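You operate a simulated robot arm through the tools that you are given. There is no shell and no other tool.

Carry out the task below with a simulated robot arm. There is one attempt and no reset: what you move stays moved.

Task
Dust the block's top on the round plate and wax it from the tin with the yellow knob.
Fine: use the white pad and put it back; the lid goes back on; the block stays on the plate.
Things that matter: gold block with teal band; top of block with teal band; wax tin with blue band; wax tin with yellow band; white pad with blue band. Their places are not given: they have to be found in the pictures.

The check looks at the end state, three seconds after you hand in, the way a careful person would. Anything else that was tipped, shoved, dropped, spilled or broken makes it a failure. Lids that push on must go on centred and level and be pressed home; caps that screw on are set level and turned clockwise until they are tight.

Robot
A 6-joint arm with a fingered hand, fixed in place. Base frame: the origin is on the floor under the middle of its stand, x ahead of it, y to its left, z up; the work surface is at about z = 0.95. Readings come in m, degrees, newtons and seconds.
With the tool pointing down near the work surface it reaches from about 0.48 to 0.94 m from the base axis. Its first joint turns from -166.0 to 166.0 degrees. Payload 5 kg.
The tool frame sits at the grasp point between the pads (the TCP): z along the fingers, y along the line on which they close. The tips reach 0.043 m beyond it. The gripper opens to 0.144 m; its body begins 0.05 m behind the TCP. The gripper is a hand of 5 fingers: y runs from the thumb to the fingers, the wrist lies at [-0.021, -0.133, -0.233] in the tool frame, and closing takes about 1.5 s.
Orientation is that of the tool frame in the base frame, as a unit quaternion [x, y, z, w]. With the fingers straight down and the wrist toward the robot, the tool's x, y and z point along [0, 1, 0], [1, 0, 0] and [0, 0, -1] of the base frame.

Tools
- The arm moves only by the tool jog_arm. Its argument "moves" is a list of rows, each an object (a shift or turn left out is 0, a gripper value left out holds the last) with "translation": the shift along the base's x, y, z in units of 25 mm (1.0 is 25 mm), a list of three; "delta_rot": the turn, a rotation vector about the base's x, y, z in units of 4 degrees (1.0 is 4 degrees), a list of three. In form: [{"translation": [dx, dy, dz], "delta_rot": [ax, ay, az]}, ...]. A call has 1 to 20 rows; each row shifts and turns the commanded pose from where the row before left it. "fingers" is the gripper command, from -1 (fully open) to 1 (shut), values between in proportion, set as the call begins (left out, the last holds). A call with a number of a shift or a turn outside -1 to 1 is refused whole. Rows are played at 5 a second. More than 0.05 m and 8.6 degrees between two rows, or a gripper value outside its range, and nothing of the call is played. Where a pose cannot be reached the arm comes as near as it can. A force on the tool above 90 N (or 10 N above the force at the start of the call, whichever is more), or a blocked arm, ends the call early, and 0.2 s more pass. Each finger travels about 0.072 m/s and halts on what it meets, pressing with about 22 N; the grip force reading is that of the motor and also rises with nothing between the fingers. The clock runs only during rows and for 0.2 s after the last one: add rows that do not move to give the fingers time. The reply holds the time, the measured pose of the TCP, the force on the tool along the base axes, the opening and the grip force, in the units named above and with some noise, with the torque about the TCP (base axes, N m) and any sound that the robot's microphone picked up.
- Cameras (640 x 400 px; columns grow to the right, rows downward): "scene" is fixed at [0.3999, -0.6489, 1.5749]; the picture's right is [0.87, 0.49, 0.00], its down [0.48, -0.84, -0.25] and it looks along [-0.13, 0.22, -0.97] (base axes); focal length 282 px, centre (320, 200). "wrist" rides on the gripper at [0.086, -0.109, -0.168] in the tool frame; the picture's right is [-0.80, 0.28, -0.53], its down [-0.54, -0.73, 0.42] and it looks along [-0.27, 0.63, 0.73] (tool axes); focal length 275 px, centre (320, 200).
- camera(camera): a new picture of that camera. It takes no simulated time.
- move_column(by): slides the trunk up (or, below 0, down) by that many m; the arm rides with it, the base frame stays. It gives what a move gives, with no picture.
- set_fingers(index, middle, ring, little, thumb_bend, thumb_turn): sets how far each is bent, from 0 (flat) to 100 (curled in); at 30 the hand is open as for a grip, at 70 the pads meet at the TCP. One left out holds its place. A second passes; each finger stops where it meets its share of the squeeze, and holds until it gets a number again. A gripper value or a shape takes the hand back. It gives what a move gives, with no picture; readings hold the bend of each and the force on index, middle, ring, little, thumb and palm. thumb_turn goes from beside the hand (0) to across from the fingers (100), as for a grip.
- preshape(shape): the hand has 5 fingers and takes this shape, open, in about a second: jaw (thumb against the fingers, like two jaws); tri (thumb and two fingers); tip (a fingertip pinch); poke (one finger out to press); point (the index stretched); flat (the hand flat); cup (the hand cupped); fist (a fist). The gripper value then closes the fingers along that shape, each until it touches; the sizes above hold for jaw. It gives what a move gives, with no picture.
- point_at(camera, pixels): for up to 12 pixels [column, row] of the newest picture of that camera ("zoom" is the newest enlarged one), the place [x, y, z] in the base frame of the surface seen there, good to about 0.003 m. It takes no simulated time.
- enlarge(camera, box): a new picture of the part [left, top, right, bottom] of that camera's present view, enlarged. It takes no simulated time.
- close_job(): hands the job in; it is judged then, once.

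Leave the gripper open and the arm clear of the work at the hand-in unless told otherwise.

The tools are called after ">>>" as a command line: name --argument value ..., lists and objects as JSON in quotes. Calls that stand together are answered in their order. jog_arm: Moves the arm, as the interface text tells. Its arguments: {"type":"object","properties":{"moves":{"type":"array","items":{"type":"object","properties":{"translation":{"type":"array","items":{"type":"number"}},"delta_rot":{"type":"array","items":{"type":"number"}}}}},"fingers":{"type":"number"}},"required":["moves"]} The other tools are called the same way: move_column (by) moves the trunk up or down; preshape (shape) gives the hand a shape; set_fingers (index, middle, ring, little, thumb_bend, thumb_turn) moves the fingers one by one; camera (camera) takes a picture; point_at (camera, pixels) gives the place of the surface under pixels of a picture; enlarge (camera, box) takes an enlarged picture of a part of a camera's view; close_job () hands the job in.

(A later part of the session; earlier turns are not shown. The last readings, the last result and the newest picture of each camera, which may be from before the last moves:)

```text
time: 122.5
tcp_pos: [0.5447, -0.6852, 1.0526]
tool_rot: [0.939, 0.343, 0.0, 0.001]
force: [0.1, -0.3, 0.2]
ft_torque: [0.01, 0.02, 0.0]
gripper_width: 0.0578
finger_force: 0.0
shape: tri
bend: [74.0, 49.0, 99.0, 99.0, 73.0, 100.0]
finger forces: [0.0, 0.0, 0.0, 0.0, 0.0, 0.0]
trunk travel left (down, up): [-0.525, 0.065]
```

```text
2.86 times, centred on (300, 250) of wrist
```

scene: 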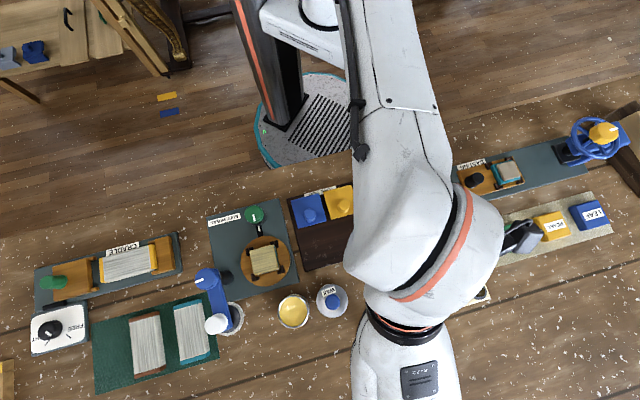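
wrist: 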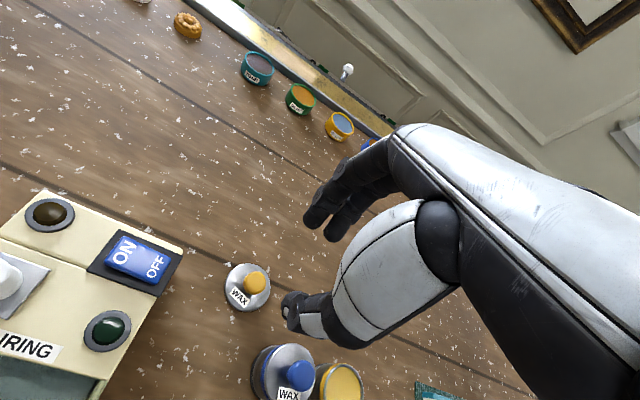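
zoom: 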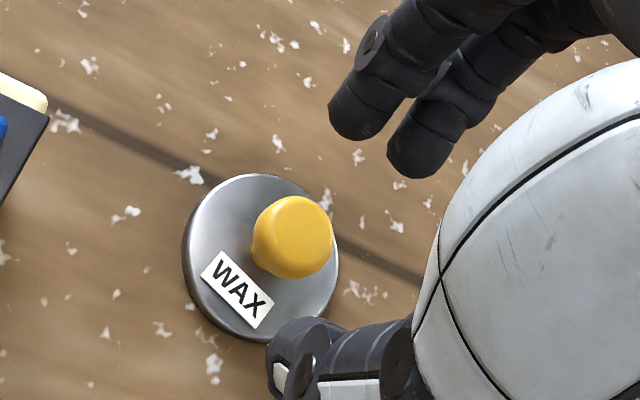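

I'll shift to (0.547, -0.6905), as when I released it, and lower to TCP z of about 1.002 around the knob.

>>> jog_arm --moves '[{"translation": [0.1, -0.21, 0]}, {"translation": [0, 0, -0.8]}, {"translation": [0, 0, -0.7]}, {"translation": [0, 0, -0.5]}, {}]'

>>> enlarge --camera "wrist" --box '[240, 200, 360, 320]'

```text
time: 123.7
tcp_pos: [0.5474, -0.6916, 1.0007]
tool_rot: [0.939, 0.343, 0.0, 0.0]
force: [-0.2, 0.2, -0.5]
ft_torque: [-0.02, 0.0, 0.0]
gripper_width: 0.0577
finger_force: 0.1
shape: tri
bend: [74.0, 49.0, 99.0, 99.0, 73.0, 100.0]
finger forces: [0.0, 0.1, 0.1, 0.0, 0.0, 0.0]
trunk travel left (down, up): [-0.525, 0.065]
```

```text
3.33 times, centred on (300, 260) of wrist
```

zoom: 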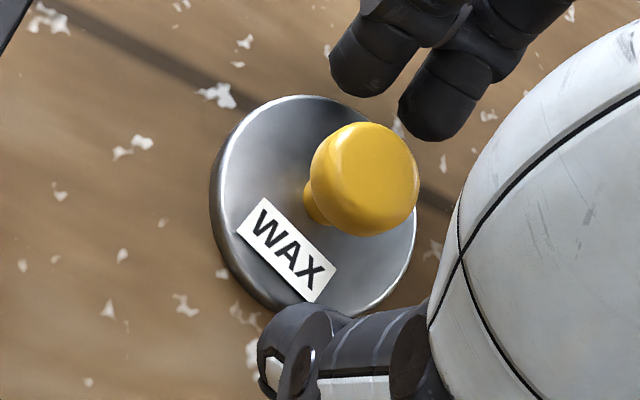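

Compared with the view at release, the lid sits about 2 mm nearer the thumb, so I'll nudge the hand by (-1.3, +1.5) mm and then close on the knob.

>>> jog_arm --moves '[{"translation": [-0.05, 0.06, 0]}, {}]'

>>> jog_arm --moves '[{}, {}, {}, {}, {}, {}, {}, {}]' --fingers 1.0

>>> enlarge --camera "wrist" --box '[240, 200, 360, 320]'

```text
time: 124.3
tcp_pos: [0.5458, -0.6903, 1.0006]
tool_rot: [0.94, 0.342, 0.0, 0.0]
force: [0.2, 0.0, -0.5]
ft_torque: [0.01, 0.01, 0.01]
gripper_width: 0.0581
finger_force: 0.0
shape: tri
bend: [74.0, 49.0, 99.0, 99.0, 73.0, 100.0]
finger forces: [0.0, 0.0, 0.0, 0.0, 0.1, 0.0]
trunk travel left (down, up): [-0.525, 0.065]
```

```text
time: 126.1
tcp_pos: [0.5465, -0.6893, 1.0007]
tool_rot: [0.939, 0.343, 0.0, 0.0]
force: [-0.5, -0.5, 0.5]
ft_torque: [0.03, -0.01, 0.01]
gripper_width: 0.0166
finger_force: 21.5
shape: tri
bend: [73.0, 67.0, 100.0, 100.0, 74.0, 100.0]
finger forces: [13.2, 7.1, 0.0, 0.0, 21.1, 0.0]
trunk travel left (down, up): [-0.525, 0.065]
```

```text
3.33 times, centred on (300, 260) of wrist
```

zoom: 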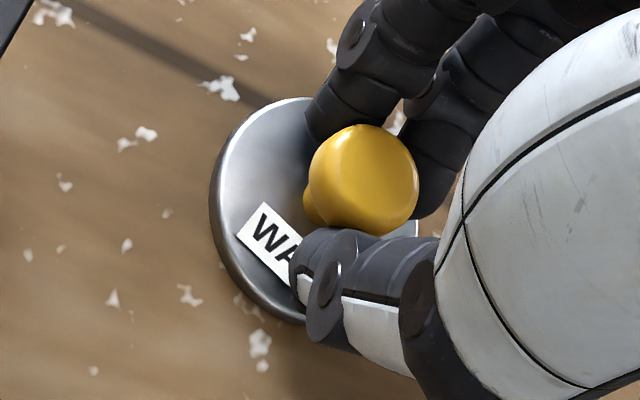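

Gripped again (width 0.0166), in the same attitude as before. I'll lift to z of about 1.13 and carry it above the tin.

>>> jog_arm --moves '[{"translation": [0, 0, 0.3]}, {"translation": [0, 0, 0.8]}, {"translation": [0, 0, 1]}, {"translation": [0, 0, 1]}, {"translation": [0, 0, 1]}, {"translation": [0, 0, 1]}, {}, {"translation": [-0.6, -0.17, 0]}, {"translation": [-0.8, -0.23, 0]}, {"translation": [-0.8, -0.23, 0]}, {"translation": [-0.8, -0.23, 0]}, {"translation": [-0.8, -0.23, 0]}, {"translation": [-0.8, -0.23, 0]}, {"translation": [-0.8, -0.23, 0]}, {"translation": [-0.6, -0.17, 0]}, {"translation": [-0.48, -0.12, 0]}, {}]'

>>> camera --camera "wrist"

>>> camera --camera "scene"

```text
time: 129.7
tcp_pos: [0.3832, -0.7347, 1.1275]
tool_rot: [0.939, 0.344, 0.001, 0.001]
force: [-0.2, 0.2, 0.1]
ft_torque: [-0.02, -0.02, 0.0]
gripper_width: 0.017
finger_force: 21.8
shape: tri
bend: [73.0, 67.0, 100.0, 100.0, 74.0, 100.0]
finger forces: [15.3, 7.1, 0.0, 0.0, 19.6, 0.0]
trunk travel left (down, up): [-0.525, 0.065]
```

```text
taken
```

wrist: 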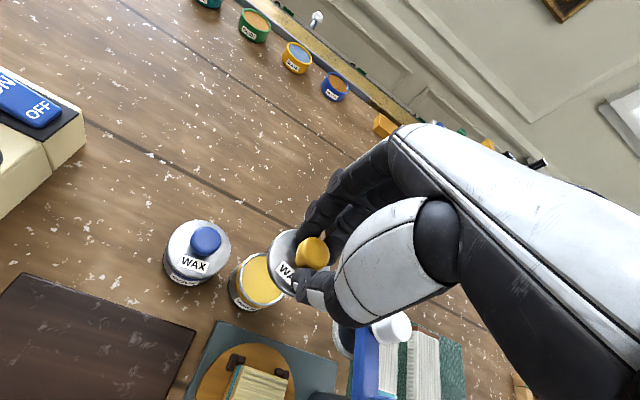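

```text
taken
```

scene: 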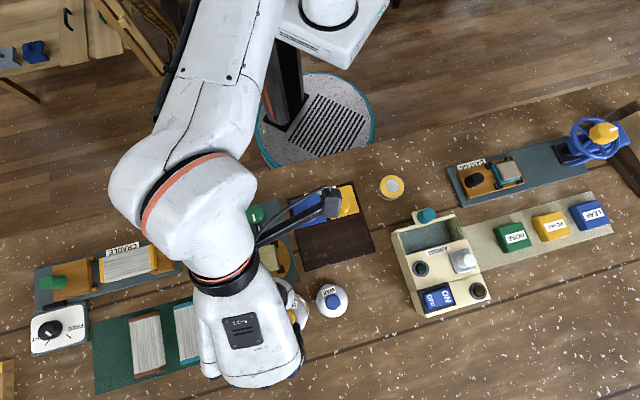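

The pad is back at scene (391,187), standing upright. Now I'll measure the held lid and the tin's rim in the wrist view to line them up.

>>> enlarge --camera "wrist" --box '[220, 210, 340, 320]'

>>> point_at --camera "zoom" --pixels '[[300, 90], [275, 120], [265, 170], [280, 220], [310, 270], [385, 72], [85, 250], [130, 335], [210, 320], [150, 200], [100, 200], [190, 170]]'

```text
3.64 times, centred on (280, 265) of wrist
```

zoom: 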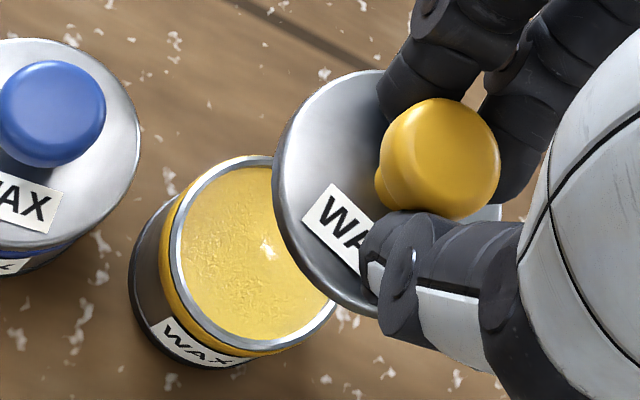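

```text
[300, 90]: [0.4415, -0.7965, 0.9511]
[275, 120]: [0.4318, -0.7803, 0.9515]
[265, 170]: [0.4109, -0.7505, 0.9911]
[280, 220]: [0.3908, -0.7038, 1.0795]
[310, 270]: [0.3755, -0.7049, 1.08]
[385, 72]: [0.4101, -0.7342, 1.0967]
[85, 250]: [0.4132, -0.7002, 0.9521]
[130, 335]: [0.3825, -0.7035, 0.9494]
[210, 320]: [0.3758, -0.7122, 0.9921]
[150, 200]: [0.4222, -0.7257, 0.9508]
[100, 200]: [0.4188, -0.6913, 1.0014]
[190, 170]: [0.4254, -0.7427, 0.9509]
```

I'll take more points along the lid's edge and along the tin's rim to fit circles.

>>> point_at --camera "zoom" --pixels '[[282, 150], [294, 120], [313, 97], [342, 80], [283, 200], [297, 240], [318, 275], [345, 302], [278, 175], [370, 76]]'

>>> point_at --camera "zoom" --pixels '[[174, 250], [180, 215], [200, 183], [240, 161], [184, 290], [210, 322], [248, 345], [300, 333], [326, 312], [230, 250], [260, 280]]'

```text
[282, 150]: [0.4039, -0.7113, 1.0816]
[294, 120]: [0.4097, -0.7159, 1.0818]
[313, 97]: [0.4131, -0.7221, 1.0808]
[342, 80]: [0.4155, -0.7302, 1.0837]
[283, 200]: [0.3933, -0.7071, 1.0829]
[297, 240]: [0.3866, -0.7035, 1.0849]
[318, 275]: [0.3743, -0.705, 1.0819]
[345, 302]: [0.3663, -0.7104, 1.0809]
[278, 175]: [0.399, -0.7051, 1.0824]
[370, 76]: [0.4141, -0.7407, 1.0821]
```

```text
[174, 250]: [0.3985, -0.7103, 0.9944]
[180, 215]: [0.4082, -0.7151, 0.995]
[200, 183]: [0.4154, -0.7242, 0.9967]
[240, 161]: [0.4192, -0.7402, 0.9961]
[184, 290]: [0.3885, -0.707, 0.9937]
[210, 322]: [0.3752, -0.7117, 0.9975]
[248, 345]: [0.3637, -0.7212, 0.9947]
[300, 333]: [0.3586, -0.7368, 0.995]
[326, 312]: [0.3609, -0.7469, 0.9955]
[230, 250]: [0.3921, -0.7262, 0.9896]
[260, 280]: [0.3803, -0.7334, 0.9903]
```

Circle fits give a lid centre of about (0.3857, -0.733) and a tin centre of about (0.389, -0.737). I'll shift by (+3.3, -4.3) mm and lower until the lid is about 14 mm above the rim, then compare again.

>>> jog_arm --moves '[{"translation": [0.13, -0.17, 0]}, {"translation": [0, 0, -0.9]}, {"translation": [0, 0, -0.9]}, {"translation": [0, 0, -0.8]}, {}]'

>>> enlarge --camera "wrist" --box '[240, 200, 350, 310]'

>>> point_at --camera "zoom" --pixels '[[220, 140], [235, 115], [260, 90], [215, 180], [222, 215], [240, 250], [265, 285], [300, 310], [290, 75], [230, 160]]'

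```text
time: 130.9
tcp_pos: [0.3868, -0.742, 1.0637]
tool_rot: [0.939, 0.343, 0.0, 0.001]
force: [0.3, 0.1, -0.5]
ft_torque: [0.03, 0.01, -0.02]
gripper_width: 0.0164
finger_force: 22.1
shape: tri
bend: [73.0, 67.0, 100.0, 100.0, 74.0, 100.0]
finger forces: [15.6, 7.3, 0.0, 0.1, 19.7, 0.1]
trunk travel left (down, up): [-0.525, 0.065]
```

```text
3.64 times, centred on (295, 255) of wrist
```

zoom: 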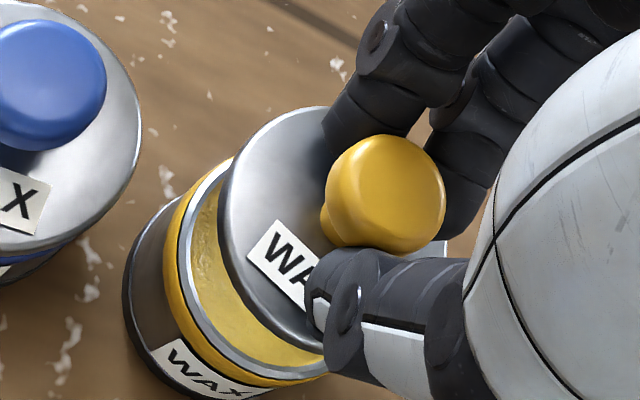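

```text
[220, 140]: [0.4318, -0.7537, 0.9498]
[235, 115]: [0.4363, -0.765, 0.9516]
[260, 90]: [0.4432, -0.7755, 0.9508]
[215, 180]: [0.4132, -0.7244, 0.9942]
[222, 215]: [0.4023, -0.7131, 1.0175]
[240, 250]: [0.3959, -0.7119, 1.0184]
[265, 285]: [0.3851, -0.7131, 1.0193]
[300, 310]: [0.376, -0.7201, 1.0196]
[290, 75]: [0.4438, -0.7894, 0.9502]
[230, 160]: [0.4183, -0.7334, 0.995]
```

I'll fit both circles again at this closer distance.

>>> point_at --camera "zoom" --pixels '[[246, 165], [234, 190], [262, 142], [285, 124], [310, 114], [228, 220], [232, 250], [245, 280], [266, 306], [292, 328]]'

>>> point_at --camera "zoom" --pixels '[[181, 250], [186, 212], [206, 182], [226, 164], [188, 290], [212, 328], [245, 358], [285, 370], [315, 362]]'

```text
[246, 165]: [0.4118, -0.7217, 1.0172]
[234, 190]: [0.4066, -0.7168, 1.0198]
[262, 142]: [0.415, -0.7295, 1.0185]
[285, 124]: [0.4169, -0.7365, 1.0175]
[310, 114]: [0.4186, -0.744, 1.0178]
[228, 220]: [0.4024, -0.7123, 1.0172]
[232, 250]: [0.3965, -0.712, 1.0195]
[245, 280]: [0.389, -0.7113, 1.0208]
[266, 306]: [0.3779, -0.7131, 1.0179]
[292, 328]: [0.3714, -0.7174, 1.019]
```

```text
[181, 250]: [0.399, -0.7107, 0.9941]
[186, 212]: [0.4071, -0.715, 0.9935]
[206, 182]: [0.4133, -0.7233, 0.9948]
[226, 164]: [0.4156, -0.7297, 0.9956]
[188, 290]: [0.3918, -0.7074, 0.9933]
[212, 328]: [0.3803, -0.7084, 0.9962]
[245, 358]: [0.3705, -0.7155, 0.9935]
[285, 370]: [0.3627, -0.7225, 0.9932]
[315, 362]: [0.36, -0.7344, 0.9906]
```

At this distance the lid's centre (0.3885, -0.7405) is about 3 mm off the tin's (0.3885, -0.7373) in y. I'll correct +3 mm in y, lower 8 mm, and compare again.

>>> jog_arm --moves '[{"translation": [0, 0.12, 0]}, {"translation": [0, 0, -0.3]}, {}]'

>>> enlarge --camera "wrist" --box '[250, 210, 340, 310]'

>>> enlarge --camera "scene" --box '[220, 260, 340, 370]'

```text
time: 131.7
tcp_pos: [0.3874, -0.7371, 1.0543]
tool_rot: [0.939, 0.343, 0.0, 0.001]
force: [0.2, -1.0, -0.1]
ft_torque: [-0.01, -0.04, -0.01]
gripper_width: 0.0165
finger_force: 22.0
shape: tri
bend: [73.0, 67.0, 100.0, 100.0, 74.0, 100.0]
finger forces: [15.6, 7.4, 0.1, 0.0, 19.7, 0.0]
trunk travel left (down, up): [-0.525, 0.065]
```

```text
4.00 times, centred on (295, 260) of wrist
```

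zoom: 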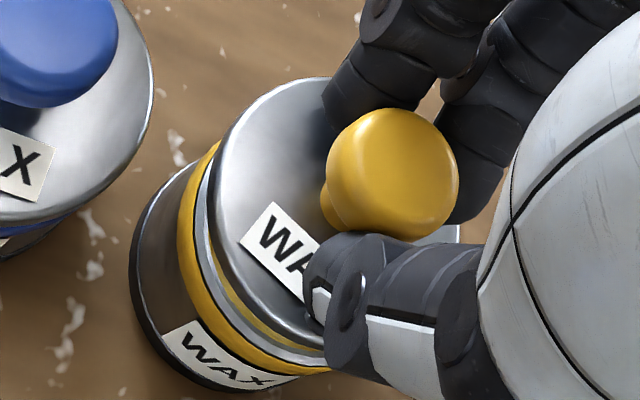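

```text
3.64 times, centred on (280, 315) of scene
```

zoom: 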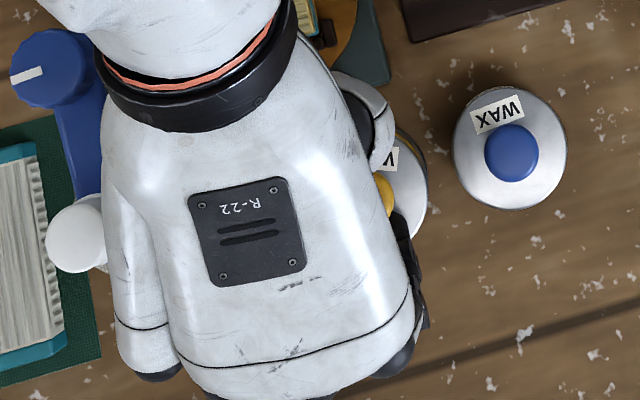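

Nearly concentric now. One more circle fit at this height.

>>> point_at --camera "zoom" --pixels '[[228, 160], [245, 130], [270, 105], [300, 88], [222, 195], [224, 230], [235, 265], [255, 298], [282, 322], [310, 338]]'

>>> point_at --camera "zoom" --pixels '[[202, 185], [198, 215], [203, 250], [213, 285], [230, 318], [255, 342], [285, 358], [312, 364], [208, 165]]'

```text
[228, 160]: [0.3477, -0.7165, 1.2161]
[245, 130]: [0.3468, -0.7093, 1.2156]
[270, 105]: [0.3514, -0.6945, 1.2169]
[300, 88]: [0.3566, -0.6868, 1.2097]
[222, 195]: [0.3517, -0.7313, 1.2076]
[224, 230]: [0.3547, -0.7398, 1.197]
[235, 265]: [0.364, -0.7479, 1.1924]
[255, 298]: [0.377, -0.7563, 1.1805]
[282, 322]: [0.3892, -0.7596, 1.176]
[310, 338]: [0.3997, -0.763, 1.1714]
```

```text
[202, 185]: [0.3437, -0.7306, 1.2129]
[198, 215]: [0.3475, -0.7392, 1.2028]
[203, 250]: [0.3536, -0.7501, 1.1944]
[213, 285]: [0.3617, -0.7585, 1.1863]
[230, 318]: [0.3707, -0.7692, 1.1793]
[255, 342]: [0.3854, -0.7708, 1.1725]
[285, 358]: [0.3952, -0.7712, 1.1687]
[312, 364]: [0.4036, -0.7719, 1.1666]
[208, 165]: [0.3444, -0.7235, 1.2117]
```

The newest "zoom" was the scene one, so those points were on the wrong picture. I'll take the wrist enlargement again and repeat.

>>> enlarge --camera "wrist" --box '[250, 210, 340, 310]'

>>> point_at --camera "zoom" --pixels '[[228, 160], [245, 130], [270, 105], [300, 88], [222, 195], [224, 230], [235, 265], [255, 298], [282, 322], [310, 338]]'

>>> point_at --camera "zoom" --pixels '[[202, 185], [198, 215], [203, 250], [213, 285], [230, 318], [255, 342], [285, 358], [312, 364], [208, 165]]'

```text
4.00 times, centred on (295, 260) of wrist
```

zoom: 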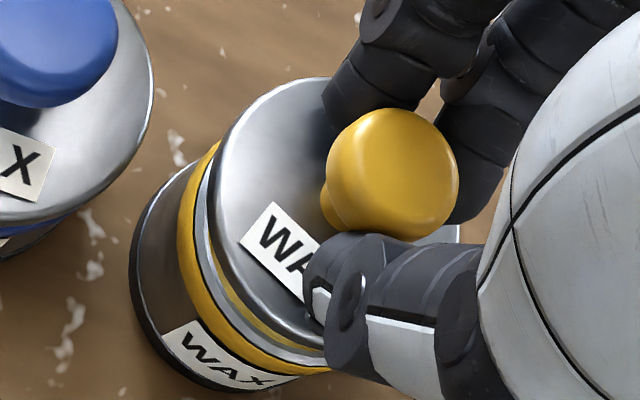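

```text
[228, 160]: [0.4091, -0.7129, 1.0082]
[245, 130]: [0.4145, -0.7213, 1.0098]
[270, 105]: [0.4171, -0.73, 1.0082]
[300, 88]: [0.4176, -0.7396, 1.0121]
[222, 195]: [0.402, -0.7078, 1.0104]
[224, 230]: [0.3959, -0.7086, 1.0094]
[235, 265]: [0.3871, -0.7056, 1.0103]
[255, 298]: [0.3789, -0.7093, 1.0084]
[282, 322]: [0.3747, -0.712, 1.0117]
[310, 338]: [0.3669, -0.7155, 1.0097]
```

```text
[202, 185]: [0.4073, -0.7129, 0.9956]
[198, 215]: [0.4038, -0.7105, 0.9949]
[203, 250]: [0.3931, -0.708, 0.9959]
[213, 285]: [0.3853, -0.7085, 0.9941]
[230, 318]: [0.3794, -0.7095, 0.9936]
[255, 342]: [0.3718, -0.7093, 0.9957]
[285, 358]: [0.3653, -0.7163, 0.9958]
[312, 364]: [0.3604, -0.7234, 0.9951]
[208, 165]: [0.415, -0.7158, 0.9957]
```

The lid is within about 1–1.5 mm of the tin's centre. I'll correct -1 mm in y and lower in small steps, watching for contact.

>>> jog_arm --moves '[{"translation": [0, -0.045, 0]}, {"translation": [0, 0, -0.12]}, {}]'

>>> jog_arm --moves '[{"translation": [0, 0, -0.06]}, {}]'

>>> jog_arm --moves '[{"translation": [0, 0, -0.06]}, {}]'

```text
time: 132.5
tcp_pos: [0.3884, -0.7382, 1.0523]
tool_rot: [0.94, 0.342, 0.0, -0.001]
force: [0.2, -0.2, 0.6]
ft_torque: [-0.03, 0.0, 0.0]
gripper_width: 0.0167
finger_force: 22.4
shape: tri
bend: [73.0, 67.0, 100.0, 100.0, 74.0, 100.0]
finger forces: [15.6, 7.4, 0.0, 0.1, 19.7, 0.0]
trunk travel left (down, up): [-0.525, 0.065]
```

```text
time: 133.1
tcp_pos: [0.3875, -0.7392, 1.0515]
tool_rot: [0.94, 0.342, 0.0, 0.0]
force: [-0.2, 0.4, -1.1]
ft_torque: [-0.01, 0.0, 0.02]
gripper_width: 0.0167
finger_force: 22.3
shape: tri
bend: [73.0, 67.0, 100.0, 100.0, 74.0, 100.0]
finger forces: [15.5, 7.3, 0.0, 0.0, 19.8, 0.0]
trunk travel left (down, up): [-0.525, 0.065]
```

```text
time: 133.7
tcp_pos: [0.3865, -0.7383, 1.0486]
tool_rot: [0.939, 0.343, 0.0, 0.0]
force: [0.6, 0.5, 0.2]
ft_torque: [0.01, 0.01, 0.0]
gripper_width: 0.0165
finger_force: 21.0
shape: tri
bend: [73.0, 67.0, 100.0, 100.0, 74.0, 100.0]
finger forces: [15.6, 7.3, 0.0, 0.0, 19.9, 0.0]
trunk travel left (down, up): [-0.525, 0.065]
```

Close to the rim now with no contact. I'll check the picture before touching.

>>> enlarge --camera "wrist" --box '[250, 210, 340, 310]'

>>> point_at --camera "zoom" --pixels '[[228, 160], [245, 130], [270, 105], [300, 88], [222, 195], [224, 230], [235, 265], [255, 298], [282, 322], [310, 338]]'

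>>> point_at --camera "zoom" --pixels '[[190, 160], [185, 200], [195, 250], [205, 280], [225, 315], [250, 340], [280, 355], [310, 360], [200, 215], [208, 240]]'

```text
4.00 times, centred on (295, 260) of wrist
```

zoom: 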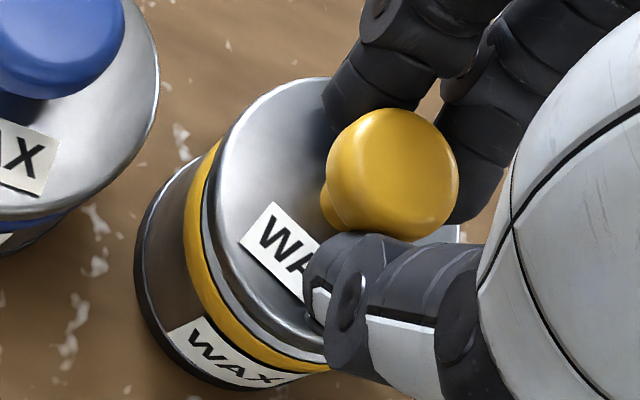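

```text
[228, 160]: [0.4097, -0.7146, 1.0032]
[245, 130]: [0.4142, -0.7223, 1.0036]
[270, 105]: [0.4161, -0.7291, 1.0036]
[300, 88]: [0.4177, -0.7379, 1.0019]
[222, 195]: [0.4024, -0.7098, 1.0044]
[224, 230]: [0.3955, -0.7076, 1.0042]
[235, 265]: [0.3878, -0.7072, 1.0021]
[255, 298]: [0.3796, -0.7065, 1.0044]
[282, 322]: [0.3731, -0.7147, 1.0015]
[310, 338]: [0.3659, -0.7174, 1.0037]
```

```text
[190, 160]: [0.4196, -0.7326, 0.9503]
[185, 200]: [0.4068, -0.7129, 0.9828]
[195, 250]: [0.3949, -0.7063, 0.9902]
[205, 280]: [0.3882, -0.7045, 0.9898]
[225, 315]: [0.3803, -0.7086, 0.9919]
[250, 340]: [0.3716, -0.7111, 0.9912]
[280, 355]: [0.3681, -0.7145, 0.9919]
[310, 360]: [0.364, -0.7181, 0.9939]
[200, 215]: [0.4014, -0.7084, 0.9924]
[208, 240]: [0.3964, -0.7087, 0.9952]
```

The lid (0.388, -0.7363) and tin (0.388, -0.7365) are now concentric, and the lid's top is 3 mm above its seat. I'll lower in about 1 mm steps.

>>> jog_arm --moves '[{"translation": [0, 0, -0.05]}, {}]'

>>> jog_arm --moves '[{"translation": [0, 0, -0.05]}, {}]'

>>> jog_arm --moves '[{"translation": [0, 0, -0.05]}, {}]'

```text
time: 134.3
tcp_pos: [0.3874, -0.7375, 1.0478]
tool_rot: [0.939, 0.343, 0.0, 0.0]
force: [0.8, 0.6, -0.2]
ft_torque: [0.01, 0.02, 0.01]
gripper_width: 0.017
finger_force: 22.1
shape: tri
bend: [73.0, 67.0, 100.0, 100.0, 74.0, 100.0]
finger forces: [15.5, 7.4, 0.0, 0.0, 19.8, 0.1]
trunk travel left (down, up): [-0.525, 0.065]
```

```text
time: 134.9
tcp_pos: [0.3867, -0.7382, 1.0465]
tool_rot: [0.94, 0.342, 0.0, -0.001]
force: [-0.7, -0.6, -0.5]
ft_torque: [0.04, 0.0, 0.0]
gripper_width: 0.0165
finger_force: 21.7
shape: tri
bend: [73.0, 67.0, 100.0, 100.0, 74.0, 100.0]
finger forces: [15.6, 7.3, 0.0, 0.1, 19.8, 0.0]
trunk travel left (down, up): [-0.525, 0.065]
```

```text
time: 135.5
tcp_pos: [0.3876, -0.7375, 1.0464]
tool_rot: [0.939, 0.344, -0.001, 0.0]
force: [0.2, -0.5, -0.6]
ft_torque: [0.02, 0.0, 0.0]
gripper_width: 0.0166
finger_force: 21.8
shape: tri
bend: [73.0, 67.0, 100.0, 100.0, 74.0, 100.0]
finger forces: [15.9, 7.4, 0.0, 0.0, 20.2, 0.0]
trunk travel left (down, up): [-0.525, 0.065]
```

Contact seems to begin (finger forces creeping up). Two more 1 mm steps.

>>> jog_arm --moves '[{"translation": [0, 0, -0.05]}, {}]'

>>> jog_arm --moves '[{"translation": [0, 0, -0.05]}, {}]'

>>> enlarge --camera "wrist" --box '[250, 210, 340, 310]'

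>>> point_at --camera "zoom" --pixels '[[228, 160], [245, 130], [270, 105], [300, 88], [222, 195], [224, 230], [235, 265], [255, 298], [282, 322], [310, 338], [430, 232]]'

```text
time: 136.1
tcp_pos: [0.387, -0.7375, 1.0448]
tool_rot: [0.939, 0.343, 0.0, 0.0]
force: [-0.1, 1.0, 3.4]
ft_torque: [0.07, 0.0, 0.0]
gripper_width: 0.0164
finger_force: 23.0
shape: tri
bend: [73.0, 67.0, 100.0, 100.0, 74.0, 100.0]
finger forces: [18.1, 9.1, 0.0, 0.1, 26.4, 0.0]
trunk travel left (down, up): [-0.525, 0.065]
```

```text
time: 136.7
tcp_pos: [0.3872, -0.7375, 1.0442]
tool_rot: [0.939, 0.343, 0.001, 0.001]
force: [-0.5, -1.3, 8.4]
ft_torque: [0.25, 0.05, 0.01]
gripper_width: 0.0167
finger_force: 21.7
shape: tri
bend: [73.0, 67.0, 100.0, 100.0, 74.0, 100.0]
finger forces: [19.7, 9.4, 0.1, 0.0, 29.2, 0.0]
trunk travel left (down, up): [-0.525, 0.065]
```

```text
4.00 times, centred on (295, 260) of wrist
```

zoom: 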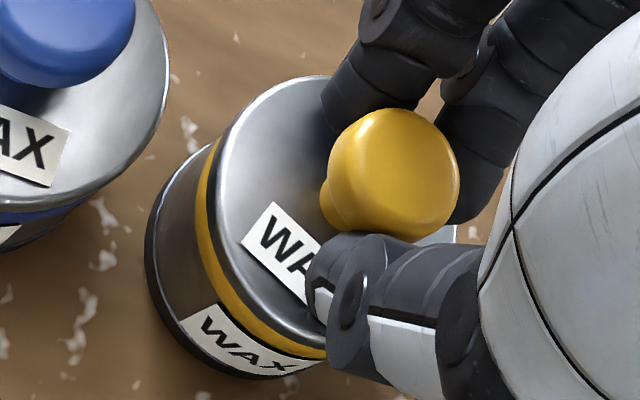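

```text
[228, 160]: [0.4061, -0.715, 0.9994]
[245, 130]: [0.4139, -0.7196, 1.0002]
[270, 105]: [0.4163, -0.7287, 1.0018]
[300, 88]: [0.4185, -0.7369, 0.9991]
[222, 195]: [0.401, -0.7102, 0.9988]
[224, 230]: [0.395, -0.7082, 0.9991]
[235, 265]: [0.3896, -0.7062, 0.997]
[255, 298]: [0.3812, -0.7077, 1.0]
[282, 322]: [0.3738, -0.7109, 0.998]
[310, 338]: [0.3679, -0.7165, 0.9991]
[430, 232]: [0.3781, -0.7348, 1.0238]
```

The lid's top is at about 0.9995, level with its seat, with 8 N of contact. Now I'll press it home gradually and listen for the snap.

>>> jog_arm --moves '[{"translation": [0, 0, -0.05]}, {}]'

>>> jog_arm --moves '[{"translation": [0, 0, -0.05]}, {}]'

>>> jog_arm --moves '[{"translation": [0, 0, -0.05]}, {}]'

```text
time: 137.3
tcp_pos: [0.3869, -0.7363, 1.0451]
tool_rot: [0.939, 0.343, 0.001, 0.002]
force: [-1.1, -1.5, 17.8]
ft_torque: [0.23, 0.06, 0.01]
gripper_width: 0.0167
finger_force: 22.2
shape: tri
bend: [73.0, 67.0, 100.0, 100.0, 75.0, 100.0]
finger forces: [25.1, 11.3, 0.0, 0.1, 36.7, 0.1]
trunk travel left (down, up): [-0.525, 0.065]
```

```text
time: 137.9
tcp_pos: [0.3875, -0.7373, 1.0446]
tool_rot: [0.94, 0.342, 0.001, 0.004]
force: [-0.6, -2.5, 24.2]
ft_torque: [0.46, -0.08, 0.07]
gripper_width: 0.0171
finger_force: 22.1
shape: tri
bend: [73.0, 67.0, 100.0, 100.0, 75.0, 100.0]
finger forces: [30.7, 10.7, 0.0, 0.0, 37.6, 0.0]
trunk travel left (down, up): [-0.525, 0.065]
```

```text
time: 138.5
tcp_pos: [0.3858, -0.7364, 1.0443]
tool_rot: [0.939, 0.343, 0.001, 0.003]
force: [-1.2, -1.8, 30.5]
ft_torque: [0.25, -0.12, -0.01]
gripper_width: 0.0169
finger_force: 21.9
shape: tri
bend: [73.0, 67.0, 100.0, 100.0, 75.0, 100.0]
finger forces: [38.4, 11.9, 0.0, 0.0, 42.5, 0.0]
trunk travel left (down, up): [-0.525, 0.065]
```

No snap yet at 30 N, and the lid isn't going down further, so I'll not force it through the finger grip. I'll ease off, open, and look at how the lid sits; then I'll press from above on the knob.

>>> jog_arm --moves '[{"translation": [0, 0, 0.15]}, {}]'

>>> jog_arm --moves '[{}, {}, {}, {}, {}]' --fingers 0.2

>>> enlarge --camera "wrist" --box '[250, 200, 350, 320]'

```text
time: 139.1
tcp_pos: [0.3875, -0.7371, 1.044]
tool_rot: [0.939, 0.343, 0.001, 0.001]
force: [1.3, -4.8, 19.0]
ft_torque: [-0.19, -0.41, -0.07]
gripper_width: 0.0172
finger_force: 22.0
shape: tri
bend: [73.0, 67.0, 100.0, 100.0, 75.0, 100.0]
finger forces: [40.5, 11.6, 0.0, 0.0, 28.6, 0.0]
trunk travel left (down, up): [-0.525, 0.065]
```

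```text
time: 140.3
tcp_pos: [0.3865, -0.7366, 1.0431]
tool_rot: [0.939, 0.343, 0.0, 0.0]
force: [-0.9, 1.0, 7.5]
ft_torque: [-0.16, -0.17, 0.01]
gripper_width: 0.057
finger_force: 0.2
shape: tri
bend: [75.0, 50.0, 99.0, 99.0, 73.0, 100.0]
finger forces: [3.6, 2.7, 0.0, 0.0, 0.1, 0.0]
trunk travel left (down, up): [-0.525, 0.065]
```

```text
3.33 times, centred on (300, 260) of wrist
```

zoom: 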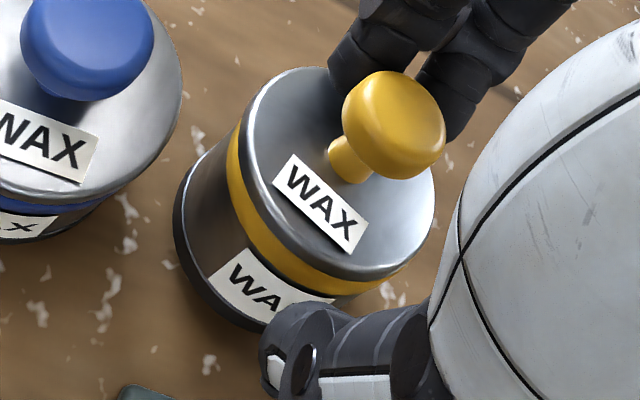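

The tin now looks slightly tilted, and index/middle read 3 N. I must understand this before moving, so I'll measure heights over the lid and the tin.

>>> point_at --camera "zoom" --pixels '[[260, 120], [290, 85], [325, 72], [255, 180], [290, 240], [340, 262], [390, 255], [425, 200], [400, 120], [360, 100], [430, 180]]'

>>> point_at --camera "zoom" --pixels '[[345, 165], [180, 240], [200, 290], [230, 310], [235, 160], [250, 250], [300, 280], [355, 80], [340, 85], [440, 120], [190, 200]]'

>>> enlarge --camera "scene" --box '[220, 250, 360, 370]'

```text
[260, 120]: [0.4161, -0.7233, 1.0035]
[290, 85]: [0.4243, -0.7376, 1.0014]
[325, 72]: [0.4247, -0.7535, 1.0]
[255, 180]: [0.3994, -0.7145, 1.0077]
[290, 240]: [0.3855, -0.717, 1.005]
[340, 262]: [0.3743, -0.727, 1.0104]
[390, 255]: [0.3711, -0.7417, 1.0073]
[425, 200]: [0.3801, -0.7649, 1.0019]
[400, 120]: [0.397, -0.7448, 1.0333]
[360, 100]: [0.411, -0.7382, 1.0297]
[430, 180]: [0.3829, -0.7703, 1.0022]
```

```text
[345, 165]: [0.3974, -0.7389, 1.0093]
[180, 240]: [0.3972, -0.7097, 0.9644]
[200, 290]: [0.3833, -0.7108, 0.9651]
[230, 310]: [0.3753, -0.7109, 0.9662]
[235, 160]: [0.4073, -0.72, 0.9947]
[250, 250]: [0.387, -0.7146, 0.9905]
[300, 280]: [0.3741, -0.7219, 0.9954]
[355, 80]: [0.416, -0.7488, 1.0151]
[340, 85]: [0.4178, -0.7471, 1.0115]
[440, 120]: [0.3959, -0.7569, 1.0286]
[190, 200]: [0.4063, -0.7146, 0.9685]
```

```text
3.33 times, centred on (290, 310) of scene
```

zoom: 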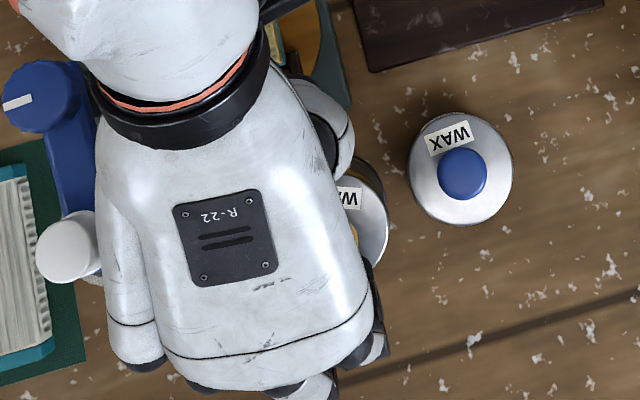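

The whole tin, lid and all, is leaning about 10° away because the index and middle tips were still pressing down on the lid's far edge as they opened. It's far from toppling. I'll raise the hand very slowly so the tin settles back upright.

>>> jog_arm --moves '[{"translation": [0, 0, 0.03]}, {"translation": [0, 0, 0.03]}, {}]'

>>> enlarge --camera "wrist" --box '[250, 200, 350, 320]'

```text
time: 141.1
tcp_pos: [0.3871, -0.7377, 1.0441]
tool_rot: [0.94, 0.342, 0.0, -0.001]
force: [0.6, 0.1, 0.2]
ft_torque: [0.02, 0.03, 0.0]
gripper_width: 0.0571
finger_force: 0.1
shape: tri
bend: [74.0, 49.0, 99.0, 99.0, 73.0, 100.0]
finger forces: [0.0, 0.2, 0.0, 0.1, 0.1, 0.0]
trunk travel left (down, up): [-0.525, 0.065]
```

```text
3.33 times, centred on (300, 260) of wrist
```

zoom: 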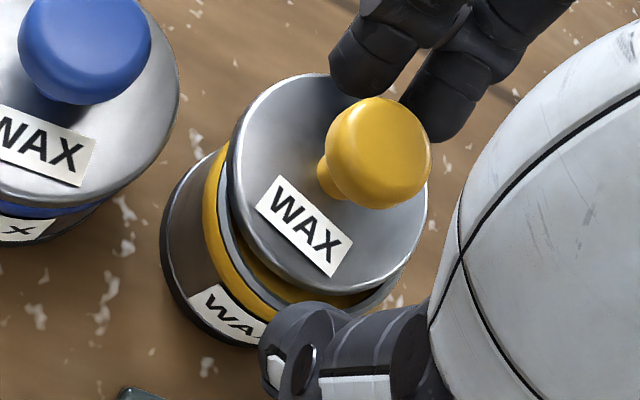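

The tin is upright again and the hand is free. The lid now lies loose on the rim, off-centre. I'll measure both.

>>> point_at --camera "zoom" --pixels '[[240, 130], [260, 98], [290, 82], [237, 180], [255, 230], [290, 265], [335, 283], [385, 270], [412, 235], [425, 190], [375, 150]]'

>>> point_at --camera "zoom" --pixels '[[220, 165], [218, 200], [228, 240], [250, 275], [280, 300], [395, 280], [410, 265], [340, 300], [172, 230], [200, 310]]'

```text
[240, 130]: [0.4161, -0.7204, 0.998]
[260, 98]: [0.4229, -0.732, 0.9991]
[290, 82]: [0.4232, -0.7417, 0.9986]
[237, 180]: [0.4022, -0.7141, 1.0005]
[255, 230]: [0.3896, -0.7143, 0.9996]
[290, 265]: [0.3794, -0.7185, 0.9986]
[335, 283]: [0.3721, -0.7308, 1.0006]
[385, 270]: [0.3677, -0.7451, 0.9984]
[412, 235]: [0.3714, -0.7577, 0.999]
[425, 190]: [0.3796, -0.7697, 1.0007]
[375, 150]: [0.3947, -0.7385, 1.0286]
```

```text
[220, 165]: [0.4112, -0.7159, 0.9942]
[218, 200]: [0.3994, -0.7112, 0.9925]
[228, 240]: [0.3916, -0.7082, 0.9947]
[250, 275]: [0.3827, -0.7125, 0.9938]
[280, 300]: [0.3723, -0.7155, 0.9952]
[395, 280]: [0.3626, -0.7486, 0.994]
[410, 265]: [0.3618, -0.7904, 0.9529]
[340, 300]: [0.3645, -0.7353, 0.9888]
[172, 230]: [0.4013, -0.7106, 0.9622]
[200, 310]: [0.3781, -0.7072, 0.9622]
```

The lid lies level (z≈0.999) but its centre (0.396, -0.743) is about 7 mm off the tin's centre (0.391, -0.7385). I'll grip the knob again where it is: raise 1.5 mm, shift (+7, -6.5) mm, and close.

>>> jog_arm --moves '[{"translation": [0, 0, 0.07]}, {"translation": [0.14, -0.13, 0]}, {"translation": [0.13, -0.13, 0]}, {}]'

>>> enlarge --camera "wrist" --box '[250, 200, 350, 320]'

```text
time: 142.1
tcp_pos: [0.3947, -0.7441, 1.0469]
tool_rot: [0.939, 0.343, 0.0, 0.001]
force: [-0.7, 0.1, 1.2]
ft_torque: [-0.01, 0.0, 0.02]
gripper_width: 0.057
finger_force: 0.1
shape: tri
bend: [74.0, 49.0, 99.0, 99.0, 73.0, 100.0]
finger forces: [0.0, 0.0, 0.1, 0.0, 0.0, 0.0]
trunk travel left (down, up): [-0.525, 0.065]
```

```text
3.33 times, centred on (300, 260) of wrist
```

zoom: 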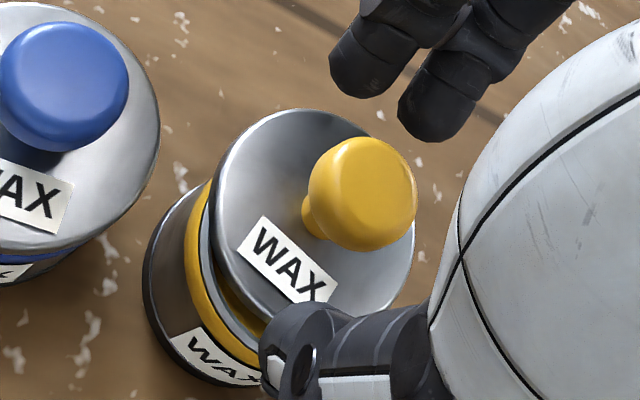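

Compared with the good grip picture, the knob sits about 3.5 mm nearer the thumb; I'll nudge by (-2.2, +2.7) mm and close.

>>> jog_arm --moves '[{"translation": [-0.09, 0.107, 0]}, {}]'

>>> jog_arm --moves '[{}, {}, {}, {}, {}, {}, {}, {}]' --fingers 1.0

>>> enlarge --camera "wrist" --box '[250, 200, 350, 320]'

```text
time: 142.7
tcp_pos: [0.3933, -0.742, 1.0461]
tool_rot: [0.939, 0.343, 0.0, 0.0]
force: [-0.5, -0.2, -0.2]
ft_torque: [0.02, 0.01, 0.06]
gripper_width: 0.0572
finger_force: 0.1
shape: tri
bend: [74.0, 49.0, 99.0, 99.0, 73.0, 100.0]
finger forces: [0.0, 0.1, 0.1, 0.0, 0.1, 0.1]
trunk travel left (down, up): [-0.525, 0.065]
```

```text
time: 144.5
tcp_pos: [0.3927, -0.743, 1.0476]
tool_rot: [0.94, 0.342, 0.0, 0.0]
force: [0.5, -0.4, -0.4]
ft_torque: [-0.02, -0.01, 0.0]
gripper_width: 0.0184
finger_force: 21.8
shape: tri
bend: [73.0, 64.0, 100.0, 100.0, 74.0, 100.0]
finger forces: [9.4, 7.8, 0.1, 0.0, 19.2, 0.0]
trunk travel left (down, up): [-0.525, 0.065]
```

```text
3.33 times, centred on (300, 260) of wrist
```

zoom: 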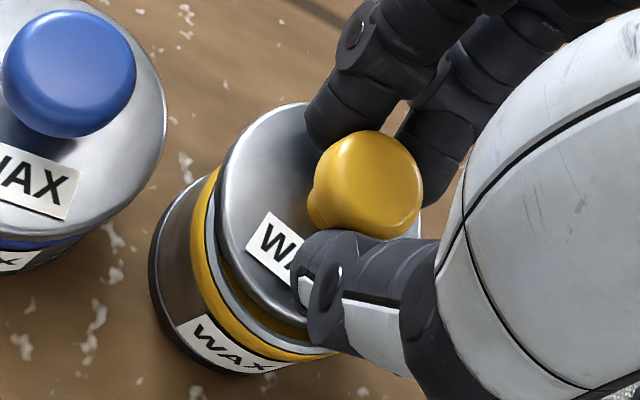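

Gripped again with balanced forces. I'll lift 12 mm and measure lid and tin circles anew.

>>> jog_arm --moves '[{"translation": [0, 0, 0.15]}, {"translation": [0, 0, 0.35]}, {}]'

>>> enlarge --camera "wrist" --box '[240, 200, 350, 320]'

```text
time: 145.3
tcp_pos: [0.3933, -0.7411, 1.0585]
tool_rot: [0.94, 0.343, 0.0, 0.0]
force: [-0.7, 0.2, -0.6]
ft_torque: [0.02, 0.03, 0.01]
gripper_width: 0.0185
finger_force: 21.9
shape: tri
bend: [73.0, 64.0, 100.0, 100.0, 74.0, 100.0]
finger forces: [9.3, 7.9, 0.1, 0.0, 19.4, 0.0]
trunk travel left (down, up): [-0.525, 0.065]
```

```text
3.33 times, centred on (295, 260) of wrist
```

zoom: 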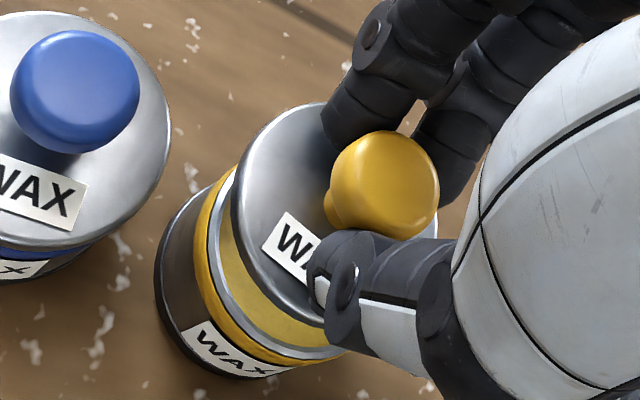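

I'll pick points just inside the lid's edge and along the tin's grey rim.

>>> point_at --camera "zoom" --pixels '[[246, 180], [257, 153], [277, 128], [300, 113], [242, 210], [247, 243], [260, 275], [280, 300], [305, 317], [318, 107]]'

>>> point_at --camera "zoom" --pixels '[[222, 192], [215, 215], [213, 240], [217, 268], [228, 298], [246, 324], [272, 343], [300, 352], [325, 350], [235, 172]]'

```text
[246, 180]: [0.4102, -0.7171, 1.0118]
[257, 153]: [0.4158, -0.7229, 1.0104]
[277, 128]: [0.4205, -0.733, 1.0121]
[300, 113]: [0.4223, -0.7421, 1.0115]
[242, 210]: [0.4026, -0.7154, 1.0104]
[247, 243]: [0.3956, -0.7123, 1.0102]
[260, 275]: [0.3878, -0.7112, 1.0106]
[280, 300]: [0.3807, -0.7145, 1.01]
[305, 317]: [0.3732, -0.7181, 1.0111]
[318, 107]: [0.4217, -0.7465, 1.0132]
```

```text
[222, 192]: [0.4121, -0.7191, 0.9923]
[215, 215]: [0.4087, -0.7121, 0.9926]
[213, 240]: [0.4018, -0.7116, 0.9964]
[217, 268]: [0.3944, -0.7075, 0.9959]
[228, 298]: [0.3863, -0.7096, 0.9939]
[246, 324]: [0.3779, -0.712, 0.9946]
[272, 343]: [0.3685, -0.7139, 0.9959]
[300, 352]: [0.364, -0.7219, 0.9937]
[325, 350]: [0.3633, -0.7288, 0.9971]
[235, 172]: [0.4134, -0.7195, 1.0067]
```

Lid centre about (0.3928, -0.741), tin about (0.3895, -0.738). I'll shift (-3.3, +3.0) mm, lower to about 2 mm above the seat, and fit once more.

>>> jog_arm --moves '[{"translation": [-0.13, 0.12, 0]}, {"translation": [0, 0, -0.3]}, {}]'

>>> enlarge --camera "wrist" --box '[240, 200, 350, 320]'

>>> point_at --camera "zoom" --pixels '[[246, 180], [257, 153], [277, 128], [300, 113], [242, 210], [247, 243], [260, 275], [280, 300], [305, 317], [318, 107]]'

```text
time: 146.1
tcp_pos: [0.3886, -0.7397, 1.0517]
tool_rot: [0.939, 0.343, 0.0, 0.0]
force: [-0.4, -0.7, -0.9]
ft_torque: [0.0, 0.02, 0.03]
gripper_width: 0.018
finger_force: 22.0
shape: tri
bend: [73.0, 64.0, 100.0, 100.0, 74.0, 100.0]
finger forces: [9.3, 7.8, 0.0, 0.0, 19.3, 0.0]
trunk travel left (down, up): [-0.525, 0.065]
```

```text
3.33 times, centred on (295, 260) of wrist
```

zoom: 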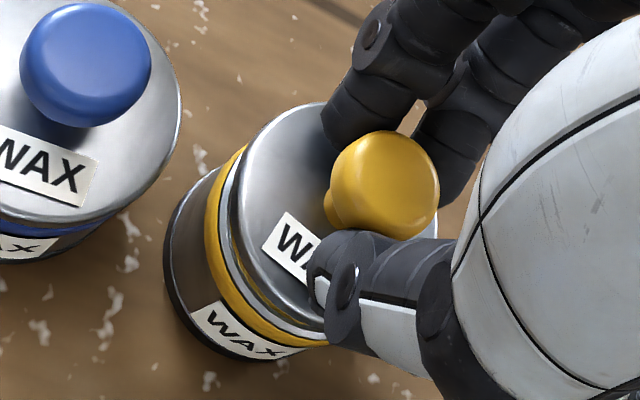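

```text
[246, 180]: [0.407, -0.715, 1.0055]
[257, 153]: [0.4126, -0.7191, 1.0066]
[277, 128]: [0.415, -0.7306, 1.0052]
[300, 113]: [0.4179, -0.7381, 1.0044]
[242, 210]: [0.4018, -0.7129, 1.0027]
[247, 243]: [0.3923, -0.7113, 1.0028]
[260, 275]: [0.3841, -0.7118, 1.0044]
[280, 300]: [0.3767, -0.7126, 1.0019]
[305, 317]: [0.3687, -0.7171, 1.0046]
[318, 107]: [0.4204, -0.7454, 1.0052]
```

Lid centre is now about (0.3895, -0.739). I'll check the rim at the same moment.

>>> point_at --camera "zoom" --pixels '[[228, 185], [224, 210], [226, 240], [233, 268], [247, 297], [268, 318], [295, 332], [318, 338], [235, 165]]'

>>> point_at --camera "zoom" --pixels '[[213, 195], [210, 220], [212, 245], [220, 275], [235, 303], [255, 325], [280, 340], [308, 345], [222, 175]]'

```text
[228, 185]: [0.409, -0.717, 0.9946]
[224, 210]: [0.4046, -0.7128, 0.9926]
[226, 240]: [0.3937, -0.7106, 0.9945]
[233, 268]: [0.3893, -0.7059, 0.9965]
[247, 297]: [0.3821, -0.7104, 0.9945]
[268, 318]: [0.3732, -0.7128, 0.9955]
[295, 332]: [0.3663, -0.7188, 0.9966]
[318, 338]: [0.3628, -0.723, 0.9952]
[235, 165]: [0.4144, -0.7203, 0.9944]
```

```text
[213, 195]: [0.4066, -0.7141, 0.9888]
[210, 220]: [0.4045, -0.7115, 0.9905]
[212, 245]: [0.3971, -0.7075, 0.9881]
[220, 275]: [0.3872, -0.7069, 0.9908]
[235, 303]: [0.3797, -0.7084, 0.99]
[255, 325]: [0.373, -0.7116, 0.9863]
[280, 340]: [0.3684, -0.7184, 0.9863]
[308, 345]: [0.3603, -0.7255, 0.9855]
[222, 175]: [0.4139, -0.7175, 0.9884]
```

Tin centre about (0.3893, -0.738), so the lid is within 1 mm. I'll nudge +0.7 mm in y and lower in 1 mm steps to contact.

>>> jog_arm --moves '[{"translation": [0, 0.03, 0]}, {"translation": [0, 0, -0.08]}, {}]'

>>> jog_arm --moves '[{"translation": [0, 0, -0.05]}, {}]'

>>> jog_arm --moves '[{"translation": [0, 0, -0.05]}, {}]'

>>> jog_arm --moves '[{"translation": [0, 0, -0.05]}, {}]'

```text
time: 146.9
tcp_pos: [0.39, -0.7377, 1.0488]
tool_rot: [0.939, 0.343, 0.0, 0.0]
force: [0.7, 0.5, -0.1]
ft_torque: [0.02, 0.04, 0.02]
gripper_width: 0.0183
finger_force: 22.0
shape: tri
bend: [73.0, 64.0, 100.0, 100.0, 74.0, 100.0]
finger forces: [9.5, 7.7, 0.0, 0.1, 19.3, 0.0]
trunk travel left (down, up): [-0.525, 0.065]
```

```text
time: 147.5
tcp_pos: [0.3881, -0.7392, 1.0475]
tool_rot: [0.94, 0.342, -0.001, 0.001]
force: [0.1, -0.1, -0.5]
ft_torque: [-0.03, 0.04, -0.01]
gripper_width: 0.0181
finger_force: 22.4
shape: tri
bend: [73.0, 64.0, 100.0, 100.0, 74.0, 100.0]
finger forces: [9.4, 7.7, 0.0, 0.0, 19.2, 0.0]
trunk travel left (down, up): [-0.525, 0.065]
```

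```text
time: 148.1
tcp_pos: [0.3893, -0.738, 1.0479]
tool_rot: [0.94, 0.342, 0.0, -0.001]
force: [0.5, 1.0, -0.3]
ft_torque: [-0.03, 0.02, 0.01]
gripper_width: 0.0183
finger_force: 22.6
shape: tri
bend: [73.0, 64.0, 100.0, 100.0, 74.0, 100.0]
finger forces: [9.4, 7.7, 0.1, 0.0, 19.3, 0.0]
trunk travel left (down, up): [-0.525, 0.065]
```

```text
time: 148.7
tcp_pos: [0.3887, -0.7393, 1.0453]
tool_rot: [0.94, 0.342, 0.001, 0.001]
force: [1.1, 0.2, 1.0]
ft_torque: [0.02, 0.0, 0.0]
gripper_width: 0.0183
finger_force: 22.2
shape: tri
bend: [73.0, 64.0, 100.0, 100.0, 74.0, 100.0]
finger forces: [9.6, 8.0, 0.0, 0.0, 19.4, 0.0]
trunk travel left (down, up): [-0.525, 0.065]
```

Contact begins at 1.0 N. I'll add 0.7 mm to be sure it rests, then open without extra pressing.

>>> jog_arm --moves '[{"translation": [0, 0, -0.03]}, {}]'

>>> enlarge --camera "wrist" --box '[240, 200, 350, 320]'

>>> point_at --camera "zoom" --pixels '[[246, 180], [257, 153], [277, 128], [300, 113], [242, 210], [247, 243], [260, 275], [280, 300], [305, 317], [425, 225], [430, 215]]'

```text
time: 149.3
tcp_pos: [0.389, -0.7379, 1.0469]
tool_rot: [0.939, 0.343, 0.0, -0.001]
force: [-1.1, 0.0, 3.6]
ft_torque: [-0.01, 0.01, 0.02]
gripper_width: 0.0183
finger_force: 22.1
shape: tri
bend: [73.0, 65.0, 100.0, 100.0, 74.0, 100.0]
finger forces: [10.2, 9.1, 0.0, 0.1, 20.7, 0.0]
trunk travel left (down, up): [-0.525, 0.065]
heard: snap
```

```text
3.33 times, centred on (295, 260) of wrist
```

zoom: 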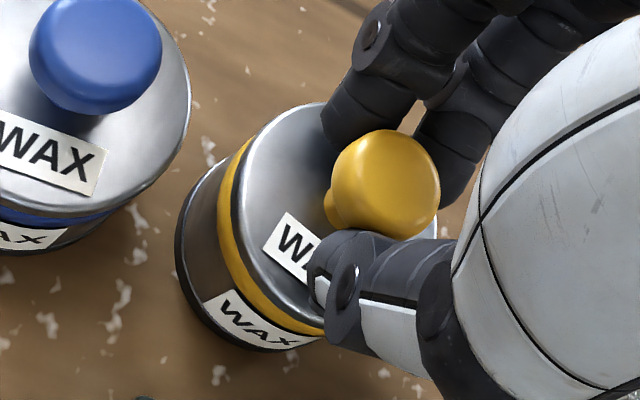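

```text
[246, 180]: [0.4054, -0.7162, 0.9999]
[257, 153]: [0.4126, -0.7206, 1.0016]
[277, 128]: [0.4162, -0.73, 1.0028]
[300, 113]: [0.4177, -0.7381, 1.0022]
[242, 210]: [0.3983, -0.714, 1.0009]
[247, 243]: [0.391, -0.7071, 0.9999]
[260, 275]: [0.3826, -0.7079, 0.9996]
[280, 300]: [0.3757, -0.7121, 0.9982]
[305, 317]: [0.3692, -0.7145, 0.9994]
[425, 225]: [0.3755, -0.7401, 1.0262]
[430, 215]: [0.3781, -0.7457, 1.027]
```

"Snap" at only 3.6 N: the lid is on, centred, with its top level at about 1.000. I'll ease up half a millimetre and open gently.

>>> jog_arm --moves '[{"translation": [0, 0, 0.025]}, {}]'

>>> jog_arm --moves '[{}, {}, {}, {}, {}]' --fingers 0.2

>>> enlarge --camera "wrist" --box '[240, 200, 350, 320]'

```text
time: 149.9
tcp_pos: [0.3883, -0.7394, 1.0467]
tool_rot: [0.939, 0.343, 0.0, -0.001]
force: [0.2, -0.8, 1.7]
ft_torque: [0.01, 0.01, -0.03]
gripper_width: 0.0183
finger_force: 22.3
shape: tri
bend: [73.0, 65.0, 100.0, 100.0, 74.0, 100.0]
finger forces: [10.6, 9.6, 0.0, 0.0, 20.1, 0.0]
trunk travel left (down, up): [-0.525, 0.065]
```

```text
time: 151.1
tcp_pos: [0.3894, -0.7376, 1.046]
tool_rot: [0.94, 0.342, 0.0, 0.0]
force: [-0.3, 0.5, 0.1]
ft_torque: [0.03, -0.01, 0.01]
gripper_width: 0.0573
finger_force: 0.1
shape: tri
bend: [74.0, 49.0, 99.0, 99.0, 73.0, 100.0]
finger forces: [0.0, 0.0, 0.0, 0.0, 0.0, 0.1]
trunk travel left (down, up): [-0.525, 0.065]
```

```text
3.33 times, centred on (295, 260) of wrist
```

zoom: 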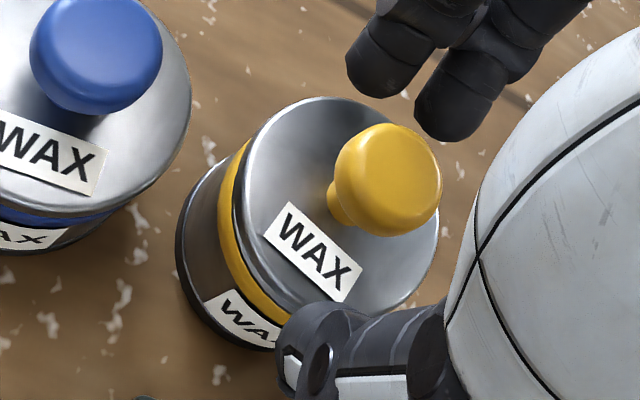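

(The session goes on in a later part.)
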